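You operate a simulated robot arm through the tools that you are given. There is no shell and no other tool. Be economical: measure what you need, move in short steps, check, and stop when the job is done.

Carry out the task below with a simulated robot arm. There is one attempt and no reset: what you move stays moved.

## Task
Take the white roll tag and put it on the blue disc.

Only the result counts: the job must be done as asked and must still hold three seconds after the hand-in. Knocking over, shifting, dropping, spilling or breaking anything else fails it.

## Robot
A 6-joint arm with a two-finger parallel gripper, fixed in place. Base frame: the origin is at the foot of the arm, x ahead of it, y to its left, z up; the work surface is at about z = 0. Units: mm, degrees, N and s.
With the tool pointing down near the work surface it reaches from about 160 to 420 mm from the base axis. Its first joint turns from -66.0 to 66.0 degrees. Payload 1.57 kg.
The TCP is the grasp point between the finger pads, 30 mm short of the fingertips. In the tool frame z runs along the fingers and y along their closing line. The gripper opens to 80 mm. The fingers are 17 mm wide and 12 mm thick; the gripper's body (40 by 82 mm) begins 80 mm behind the TCP.
Orientation is told as [roll, pitch, yaw] about the base's x, y, z axes, in that order, counted from this pose: with the fingers straight down and closing along the base's y, the tool's x points along the base's -x, its y along +y and its z along -z.

## Interface
- The arm moves only by the tool servo_tool. Its argument "steps" is text: rows parted by semicolons, each of 7 numbers parted by spaces: the shift along the tool's x, y, z in units of 25 mm (1.0 is 25 mm), then the turn, a rotation vector about the tool's x, y, z in units of 8 degrees (1.0 is 8 degrees), then the finger opening in mm, from 0 to 80. In form: dx dy dz ax ay az hand; .... A call has 1 to 8 rows; each row shifts and turns the commanded pose from where the row before left it, along the tool's axes as they then stand. A call with a number of a shift or a turn outside -1 to 1 is refused whole. Each row takes 0.2 s and may step no farther than 50 mm and 8.6 degrees from the row before; otherwise, or with a gripper value out of range, the whole call is refused. A pose out of reach is approached as far as the arm can. The call stops where the force on the tool passes 40 N (or 10 N more than at its start, if that is more) or the arm is blocked; 0.2 s more then pass. Each finger travels about 153 mm/s and halts on what it meets, pressing with about 43 N; the grip force reading is that of the motor and also rises with nothing between the fingers. The clock runs only during rows and for 0.2 s after the last one: add rows that do not move to give the fingers time. It gives the time, the measured TCP pose, the force on the tool (base axes), the opening and the grip force at its end, in the units of the frame above (readings bear some noise), and new pictures: "views" is both (left out), scene, wrist or none.
- Cameras (640 x 400 px; columns grow to the right, rows downward): "scene" is fixed at [52.7, -337.9, 408.2]; the picture's right is [0.77, -0.63, 0.00], its down [-0.45, -0.54, -0.71] and it looks along [0.45, 0.55, -0.70] (base axes); focal length 256 px, centre (320, 200). "wrist" rides on the gripper at [-32, 0, -78] in the tool frame; the picture's right is [0.00, -1.00, 0.00], its down [0.97, 0.00, -0.24] and it looks along [0.24, 0.00, 0.97] (tool axes); focal length 218 px, centre (320, 200).
- probe_pixels(camera, pixels): for up to 12 pixels [column, row] of the newest picture of that camera ("zoom" is the newest enlarged one), the place [x, y, z] in the base frame of the surface seen there, good to about 3 mm. It takes no simulated time.
- enlarge(camera, box): a new picture of the part [left, top, right, bottom] of that camera's present view, enlarged. It takes no simulated time.
- close_job(): hands the job in; it is judged then, once.

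Keep the steps short. Do not move on a guess: measure, check each grasp and each placing, and mend mistakes. In all there are 60 turns and 120 pictures (those below and enlarged ones count). Leave the gripper open and the arm clear of the work at the hand-in unless told otherwise, and finish with a single line.

The tools are called after ">>>" as a command line: name --argument value ..., lists and objects as JSON in quotes. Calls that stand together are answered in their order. servo_tool: Moves the arm, as the interface text tells. Its arguments: {"type":"object","properties":{"steps":{"type":"string"},"views":{"type":"string","enum":["both","scene","wrist","none"]}},"required":["steps"]} The other tools are called the same way: probe_pixels (camera, pixels) gives the place of the surface under pixels of a picture; enlarge (camera, box) takes an enlarged picture of a part of a camera's view; close_job () hands the job in.

At the start:

```text
t: 0.0
tcp_pos: [273.0, -64.3, 210.7]
ee_rot: [0.1, -0.1, -0.1]
wrist_force: [0.0, 0.1, 0.5]
width: 79.9
grasp_force: 0.0
```

scene: 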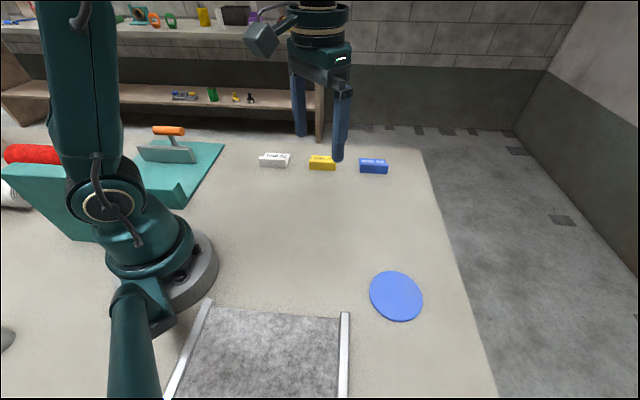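
wrist: 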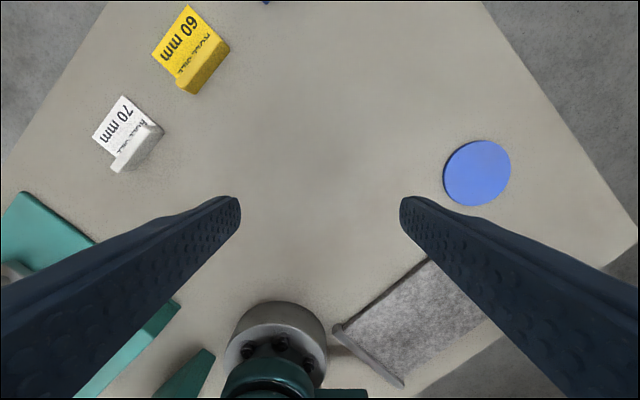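

I see the white tag at scene (274,160), a yellow and a blue tag beside it, and the blue disc at (396,296). I'll enlarge the tags and measure.

>>> enlarge --camera "scene" --box '[240, 135, 400, 185]'

>>> enlarge --camera "wrist" --box '[80, 0, 240, 180]'

>>> probe_pixels --camera "wrist" --pixels '[[123, 97], [93, 136], [116, 160], [150, 120], [163, 130], [115, 173], [139, 148], [175, 90], [152, 50], [476, 173], [476, 142], [476, 204]]'

>>> probe_pixels --camera "scene" --pixels '[[260, 158], [289, 161], [274, 155], [274, 163], [311, 160], [396, 296], [370, 296], [422, 296], [396, 272], [396, 318]]'

```text
4.00 times, centred on (320, 160) of scene
```

zoom: 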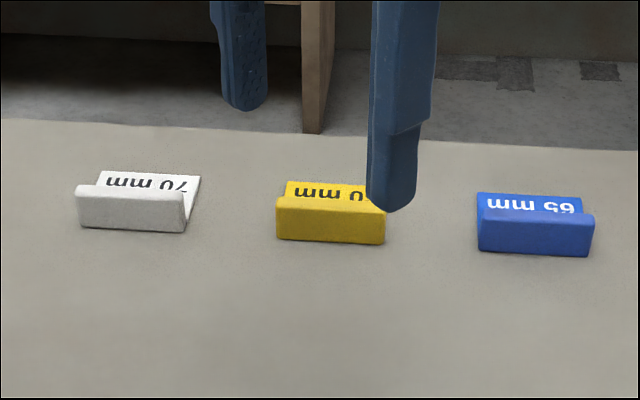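

```text
2.22 times, centred on (160, 90) of wrist
```

zoom: 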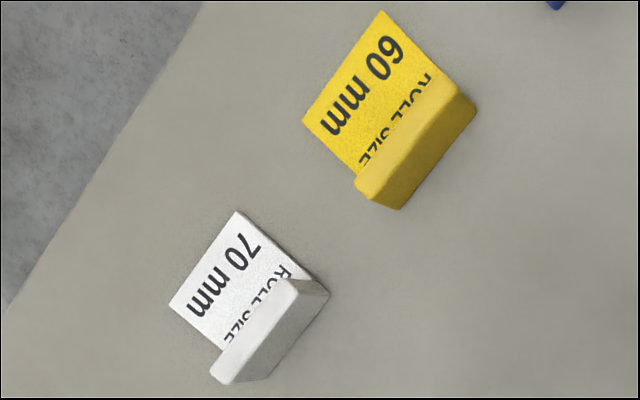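

```text
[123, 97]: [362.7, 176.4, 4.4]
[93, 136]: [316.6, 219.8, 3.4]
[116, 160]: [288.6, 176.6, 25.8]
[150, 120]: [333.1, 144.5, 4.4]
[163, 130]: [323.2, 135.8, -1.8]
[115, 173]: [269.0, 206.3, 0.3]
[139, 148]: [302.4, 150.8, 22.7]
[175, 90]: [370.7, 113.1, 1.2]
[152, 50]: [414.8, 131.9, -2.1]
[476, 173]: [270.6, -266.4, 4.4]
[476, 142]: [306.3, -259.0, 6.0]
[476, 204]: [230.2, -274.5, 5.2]
```

```text
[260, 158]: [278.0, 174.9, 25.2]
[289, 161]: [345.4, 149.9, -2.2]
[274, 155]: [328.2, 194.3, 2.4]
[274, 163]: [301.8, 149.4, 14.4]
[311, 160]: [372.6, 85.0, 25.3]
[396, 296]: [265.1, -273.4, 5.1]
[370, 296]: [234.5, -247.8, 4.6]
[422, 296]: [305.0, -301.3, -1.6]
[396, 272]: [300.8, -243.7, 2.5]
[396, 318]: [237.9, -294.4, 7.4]
```

The white tag is an L: a plate with its top at z≈4 and an upright wall about 26 high on its near side, running roughly along (-0.73, 0.68). The disc is centred near (268, -270). First I'll move above the tag, staying high.

>>> servo_tool --steps "-0.2 1 0 0 0 0 80;-0.2 1 0 0 0 0 80;-0.2 1 0 0 0 0 80;-0.2 1 0 0 0 0 80;-0.2 1 0 0 0 0 80;-0.2 1 0 0 0 0 80;-0.2 1 0 0 0 0 80;0 1 0 0 0 0 80" --views "none"

>>> servo_tool --steps "0 0 0 0 0 1 80;0 0 0 0 0 1 80;0 0 0 0 0 1 80;0 0 0 0 0 1 80;0 0 0 0 0 1 80;0 0 0 0 0 0.375 80" --views "both"

```text
t: 1.8
tcp_pos: [306.2, 137.0, 207.6]
ee_rot: [-0.1, -0.1, 0.0]
wrist_force: [0.0, 0.4, -0.4]
width: 79.9
grasp_force: 0.1
```

```text
t: 3.2
tcp_pos: [308.2, 137.0, 211.4]
ee_rot: [0.0, 0.1, -43.1]
wrist_force: [-0.4, -1.0, 0.5]
width: 79.8
grasp_force: 0.1
```

scene: 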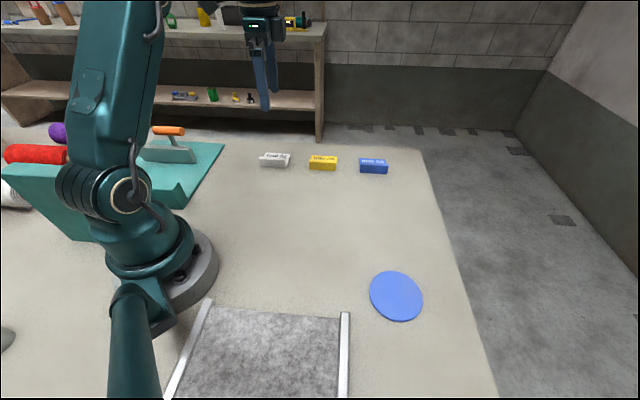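
wrist: 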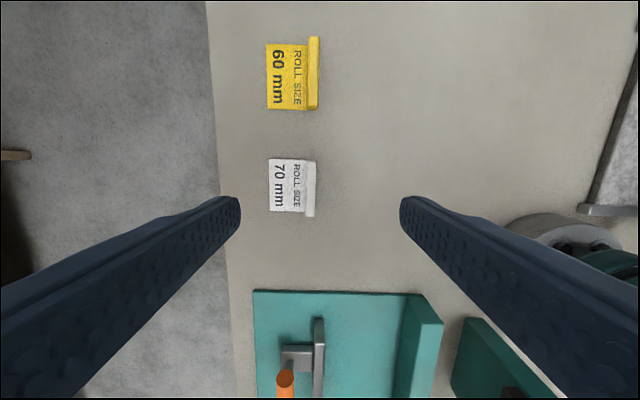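

The tool is roughly aligned; the tag shows at wrist (292,187). I'll enlarge it to measure the wall.

>>> enlarge --camera "wrist" --box '[244, 147, 340, 227]'

```text
5.00 times, centred on (292, 187) of wrist
```

zoom: 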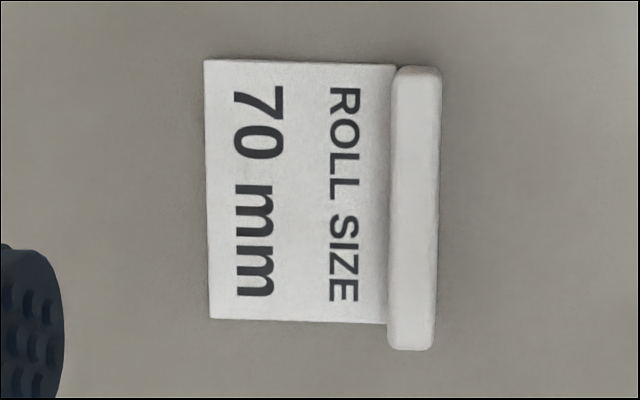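

>>> probe_pixels --camera "zoom" --pixels '[[418, 80], [414, 208], [411, 335], [400, 208], [430, 208], [376, 200], [380, 75], [372, 310], [215, 70], [220, 310], [300, 200]]'

```text
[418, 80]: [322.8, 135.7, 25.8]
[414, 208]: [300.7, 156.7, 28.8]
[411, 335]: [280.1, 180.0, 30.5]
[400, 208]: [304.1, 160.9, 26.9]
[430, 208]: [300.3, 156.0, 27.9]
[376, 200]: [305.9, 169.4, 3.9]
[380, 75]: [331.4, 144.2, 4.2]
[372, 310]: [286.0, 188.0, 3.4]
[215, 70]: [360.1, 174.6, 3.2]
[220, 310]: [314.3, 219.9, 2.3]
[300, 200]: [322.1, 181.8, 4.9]
```

The wall's centre is at about (301.5, 157.5), its top at z≈28, and its normal at about 45°. I'll turn 2° more, centre on the wall, and descend part way with the fingers at 44 mm.

>>> servo_tool --steps "0.77 0.39 0 0 0 0.22 44;0 0 1 0 0 0 44;0 0 1 0 0 0 44;0 0 1 0 0 0 44;0 0 1 0 0 0 44;0 0 1 0 0 0 44;0 0 0 0 0 0 44"

```text
t: 4.8
tcp_pos: [299.6, 156.6, 88.4]
ee_rot: [0.0, 0.0, -44.9]
wrist_force: [-0.1, 0.3, 0.0]
width: 44.0
grasp_force: 0.0
```

scene: 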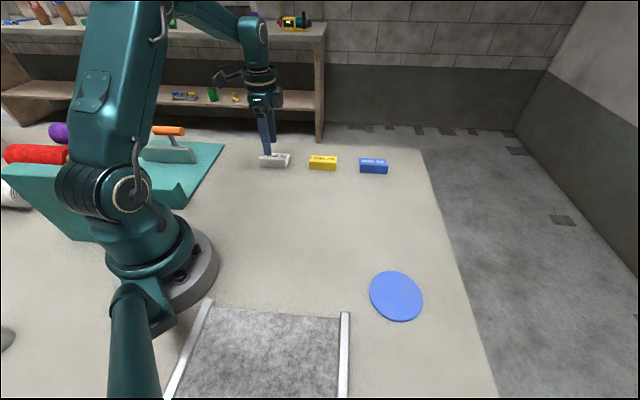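
wrist: 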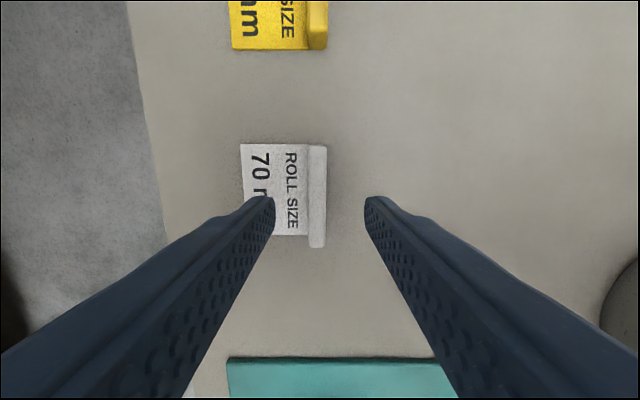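

The wall sits midway between the fingers (column 318). I'll descend to TCP z≈40, which puts the tips about 6 mm above the plate, then look.

>>> servo_tool --steps "0 0 0.7 0 0 0 44;0 0 0.7 0 0 0 44;0 0 0.52 0 0 0 44;0 0 0 0 0 0 44"

```text
t: 5.8
tcp_pos: [301.0, 156.9, 37.9]
ee_rot: [-0.1, 0.0, -44.8]
wrist_force: [-0.7, -0.6, -0.2]
width: 44.3
grasp_force: 0.1
```

scene: 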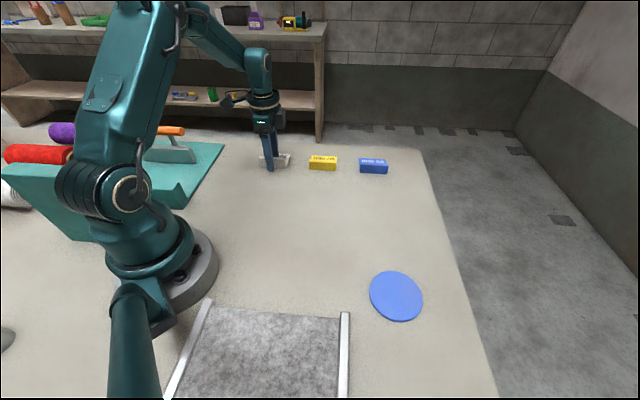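
wrist: 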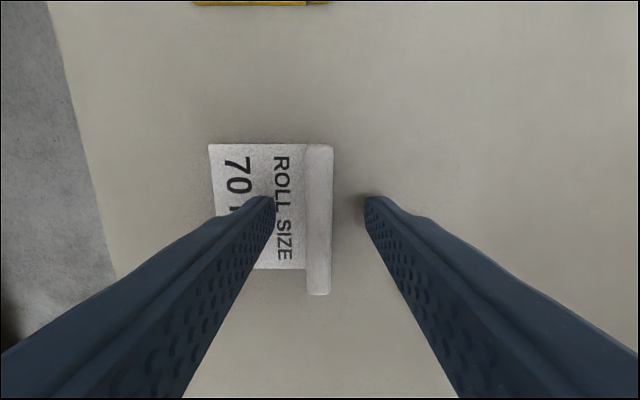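

The fingers straddle the wall with no contact force. I'll close on it.

>>> servo_tool --steps "0 0 0 0 0 0 25;0 0 0 0 0 0 10;0 0 0 0 0 0 2;0 0 0 0 0 0 2"

```text
t: 6.8
tcp_pos: [301.1, 157.5, 38.2]
ee_rot: [0.0, 0.0, -44.8]
wrist_force: [-0.1, -0.5, 0.5]
width: 10.6
grasp_force: 28.4
```

scene: 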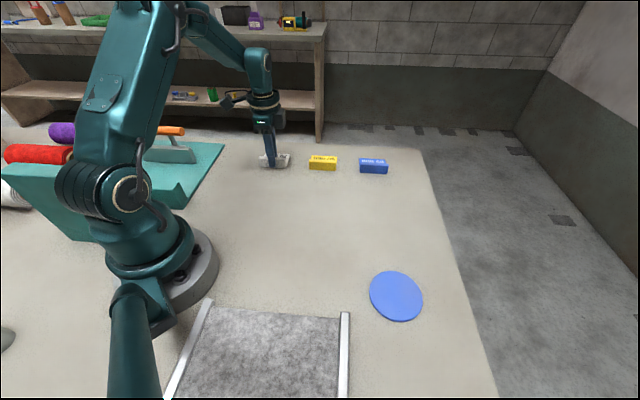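
wrist: 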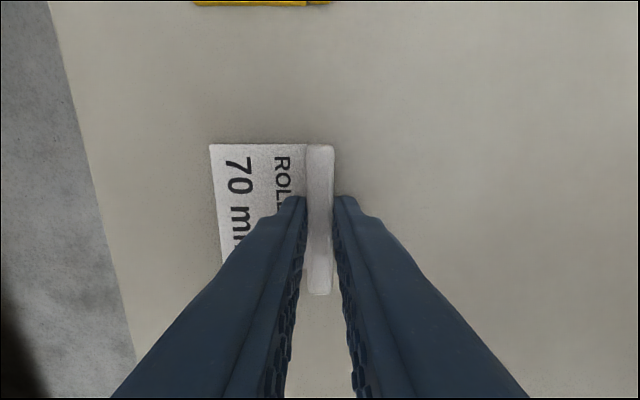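

The opening stopped at 10.6 mm with 28 N of grip, so the wall is held. I'll lift 75 mm.

>>> servo_tool --steps "0 0 -0.4 0 0 0 2;0 0 -0.6 0 0 0 2;0 0 -1 0 0 0 2;0 0 -1 0 0 0 2;0 0 0 0 0 0 2"

```text
t: 8.0
tcp_pos: [301.7, 160.3, 115.6]
ee_rot: [0.1, 0.1, -44.8]
wrist_force: [-0.1, 0.0, -0.5]
width: 10.8
grasp_force: 28.8
```

scene: 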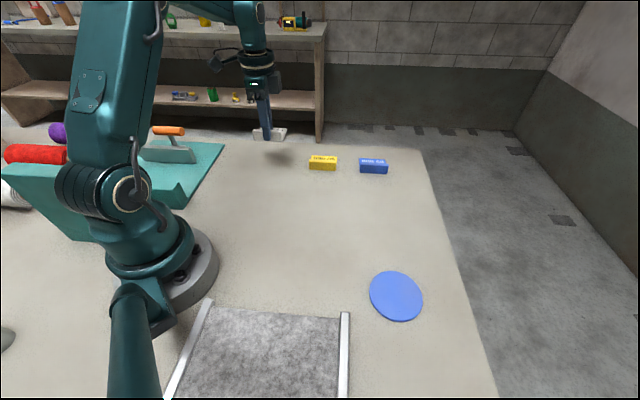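
wrist: 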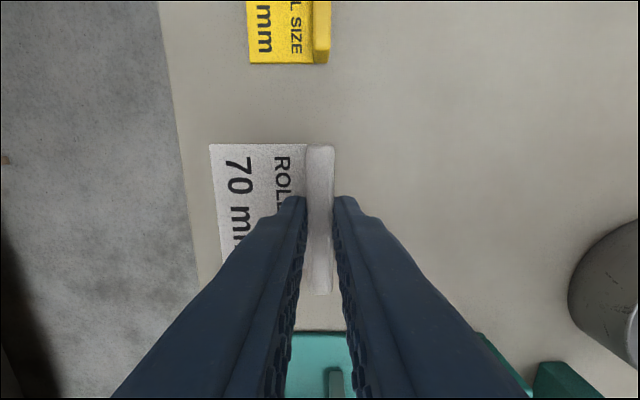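

The tag rose rigidly with the fingers. Now I'll carry it to above the disc with the same yaw. The path is clear at this height, with the tag's bottom at z≈77. First half:

>>> servo_tool --steps "-0.4 -0.5 -0.3 0 0 0 2;-0.7 -0.868 0 0 0 0 2;-0.7 -0.868 0 0 0 0 2;-0.7 -0.868 0 0 0 0 2;-0.7 -0.868 0 0 0 0 2;-0.7 -0.868 0 0 0 0 2;-0.7 -0.868 0 0 0 0 2;-0.7 -0.868 0 0 0 0 2" --views "scene"

```text
t: 9.8
tcp_pos: [277.0, -53.5, 120.6]
ee_rot: [0.0, 0.1, -44.8]
wrist_force: [-0.1, 0.2, -1.3]
width: 10.7
grasp_force: 28.1
```

scene: 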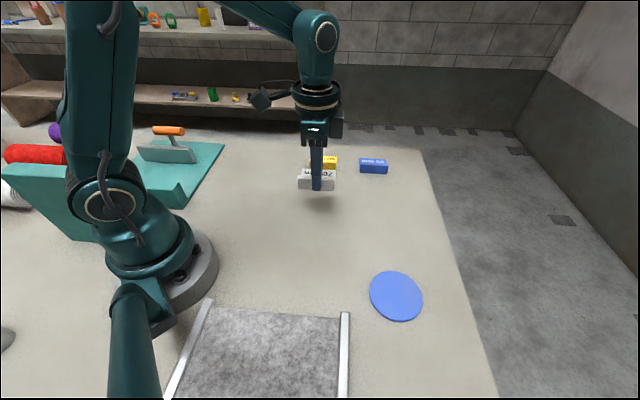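

Still held. Before the disc is hidden I'll measure its rim points.

>>> enlarge --camera "scene" --box '[356, 264, 436, 328]'

>>> probe_pixels --camera "scene" --pixels '[[396, 295], [372, 295], [420, 297], [393, 273], [400, 317], [378, 278], [415, 312], [378, 310], [412, 279]]'

```text
6.25 times, centred on (396, 296) of scene
```

zoom: 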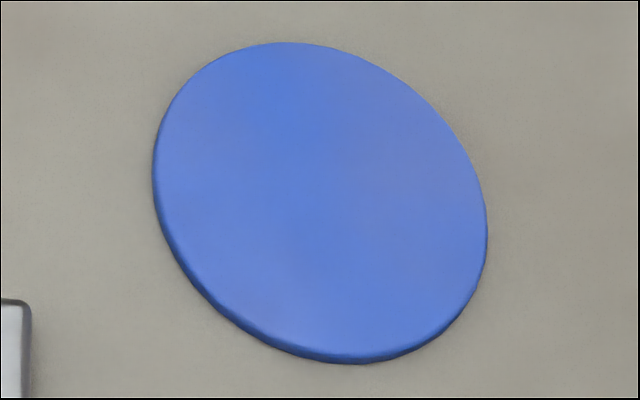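

```text
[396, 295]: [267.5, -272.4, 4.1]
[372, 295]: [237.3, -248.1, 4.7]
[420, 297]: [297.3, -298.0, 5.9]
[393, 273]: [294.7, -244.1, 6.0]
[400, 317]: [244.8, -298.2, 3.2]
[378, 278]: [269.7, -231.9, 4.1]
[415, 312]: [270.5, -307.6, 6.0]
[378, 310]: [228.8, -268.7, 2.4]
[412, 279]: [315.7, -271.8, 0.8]
```

The disc's centre is about (268, -271), radius ≈40, top z≈4.7. Second half of the carry goes to TCP (254.5, -284.5).

>>> servo_tool --steps "-0.74 -0.895 0 0 0 0 2;-0.74 -0.895 0 0 0 0 2;-0.74 -0.895 0 0 0 0 2;-0.74 -0.895 0 0 0 0 2;-0.74 -0.895 0 0 0 0 2;-0.74 -0.895 0 0 0 0 2;-0.74 -0.895 0 0 0 0 2;-0.74 -0.895 0 0 0 0 2"

```text
t: 11.6
tcp_pos: [257.1, -285.8, 122.7]
ee_rot: [0.0, 0.1, -44.7]
wrist_force: [-0.1, 0.1, 0.2]
width: 10.6
grasp_force: 28.3
```

scene: 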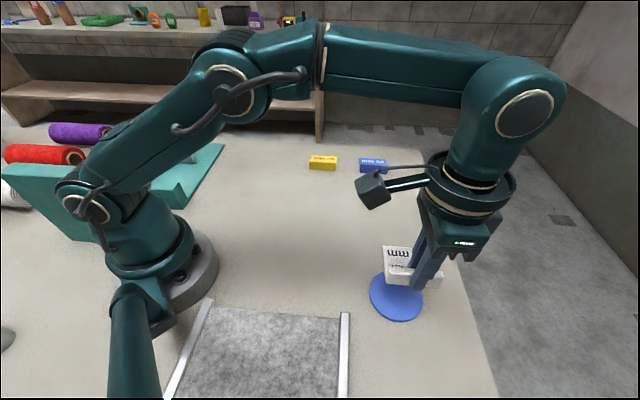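
wrist: 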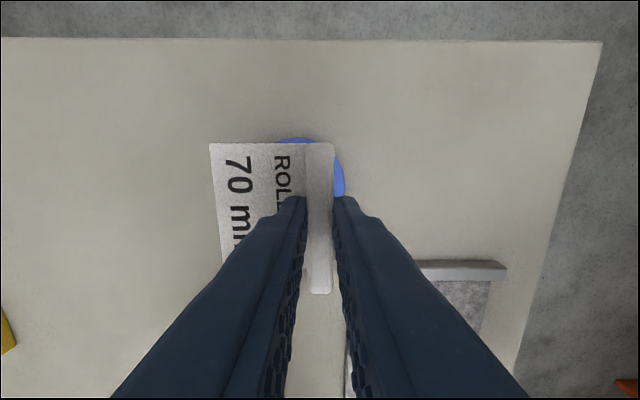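

The tag is above the disc. I'll measure where the held tag is relative to the disc.

>>> probe_pixels --camera "wrist" --pixels '[[213, 148], [300, 148], [320, 148], [321, 290], [222, 250], [299, 141], [342, 190], [288, 141]]'

>>> enlarge --camera "scene" --box '[356, 230, 468, 330]'

```text
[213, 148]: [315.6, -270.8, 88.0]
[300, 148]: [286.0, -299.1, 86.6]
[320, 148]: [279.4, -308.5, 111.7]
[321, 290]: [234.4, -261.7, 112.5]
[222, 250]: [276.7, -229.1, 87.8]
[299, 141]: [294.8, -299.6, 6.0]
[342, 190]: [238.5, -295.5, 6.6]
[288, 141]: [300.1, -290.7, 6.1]
```

```text
4.00 times, centred on (412, 280) of scene
```

zoom: 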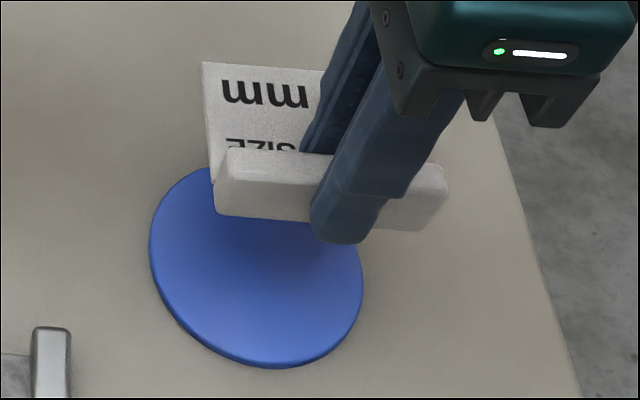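

The tag's centre is at about (274, -269), so a small correction is needed. I'll shift slightly and descend to about 10 mm above the disc.

>>> servo_tool --steps "0.1 -0.16 0 0 0 0 2;0 0 0.8 0 0 0 2;0 0 0.8 0 0 0 2;0 0 0.7 0 0 0 2;0 0 0.4 0 0 0 2;0 0 0 0 0 0 2"

```text
t: 13.0
tcp_pos: [252.9, -285.5, 54.6]
ee_rot: [0.0, 0.0, -44.9]
wrist_force: [0.1, 0.4, -0.3]
width: 10.7
grasp_force: 28.3
```

scene: 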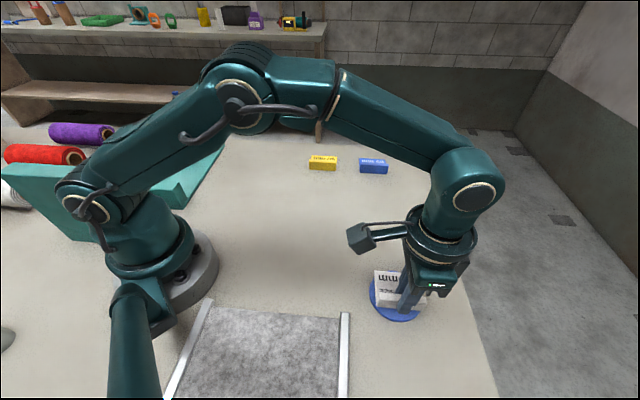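
wrist: 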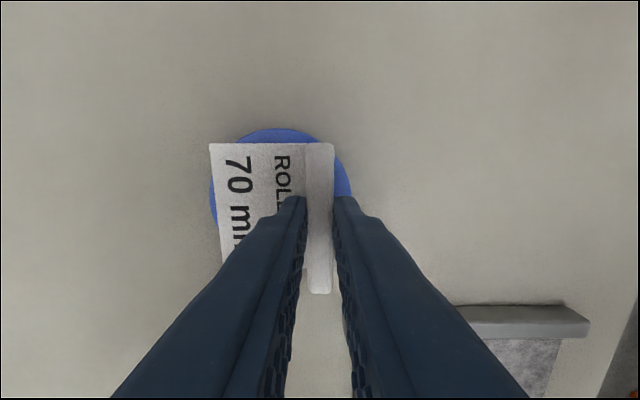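

The tag is well centred over the disc (tag at columns 209–334, disc at 210–350). I'll lower gently and watch the force.

>>> servo_tool --steps "-0.05 0 0.2 0 0 0 2;0 0 0.14 0 0 0 2;0 0 0.06 0 0 0 2;0 0 0 0 0 0 2" --views "none"

```text
t: 14.0
tcp_pos: [254.8, -286.3, 44.1]
ee_rot: [0.0, -0.2, -44.8]
wrist_force: [-0.3, 2.5, 14.4]
width: 11.0
grasp_force: 28.5
```

14 N upward shows the tag is seated on the disc. I'll ease off a little, then open the fingers slowly.

>>> servo_tool --steps "0 0 -0.03 0 0 0 2;0 0 0 0 0 0 12;0 0 0 0 0 0 16;0 0 0 0 0 0 24;0 0 0 0 0 0 36;0 0 0 0 0 0 36"

```text
t: 15.4
tcp_pos: [254.9, -287.5, 44.0]
ee_rot: [-0.1, -0.1, -44.8]
wrist_force: [0.6, 0.5, -0.3]
width: 35.8
grasp_force: 0.2
```

scene: 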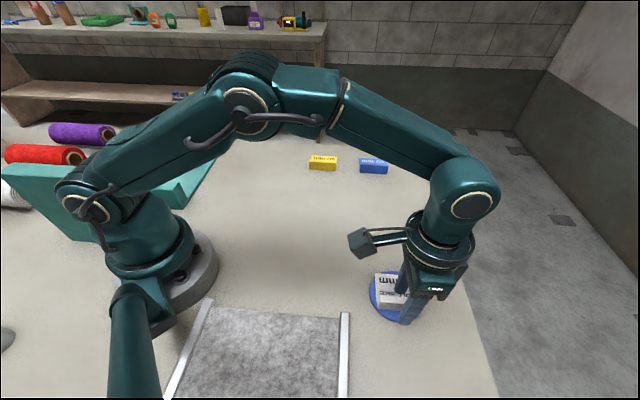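
wrist: 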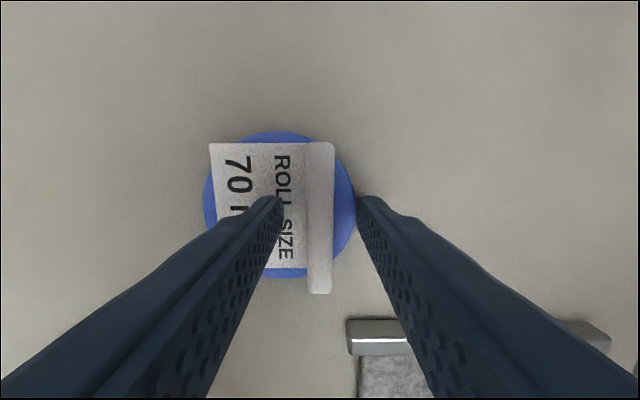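

The tag sits on the disc and is released. I'll retreat straight up, then move away toward the middle.

>>> servo_tool --steps "0 0 -0.4 0 0 0 36;0 0 -0.8 0 0 0 36;0 0 -1 0 0 0 36;0 0 -1 0 0 0 50;0 0 -1 0 0 0 60;0 0 -0.5 0 0 0 60;0.6 0.8 0 0 0 0 80;0.8 1 0 0 0 0 80" --views "none"

>>> servo_tool --steps "0.8 1 0 0 0 0 80;0.8 1 0 0 0 0 80;0.8 1 0 0 0 0 80;0 0 0 0 0 0 80" --views "scene"

>>> enlarge --camera "scene" --box '[346, 250, 446, 330]'

```text
t: 17.2
tcp_pos: [261.2, -230.9, 162.8]
ee_rot: [-0.1, 0.0, -44.9]
wrist_force: [0.0, -1.0, 0.2]
width: 79.9
grasp_force: 0.1
```

```text
t: 18.2
tcp_pos: [269.2, -133.7, 160.2]
ee_rot: [0.0, 0.0, -44.9]
wrist_force: [0.0, 0.2, 0.4]
width: 79.9
grasp_force: 0.1
```

scene: 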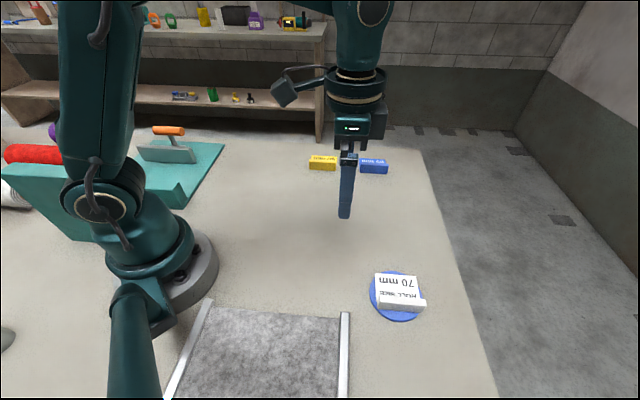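

```text
5.00 times, centred on (396, 290) of scene
```

zoom: 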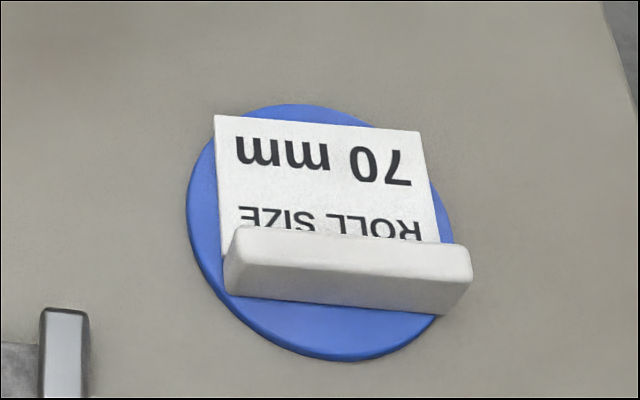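

The tag lies flat and upright on the disc, the disc hasn't moved, the other tags are untouched and the gripper is open and clear. I'm handing in.

>>> close_job

```text
The job is handed in.
```

The white 70 mm roll tag is on the blue disc, lying flat with one end of its wall just past the disc's edge; the job is handed in with the gripper open and clear.
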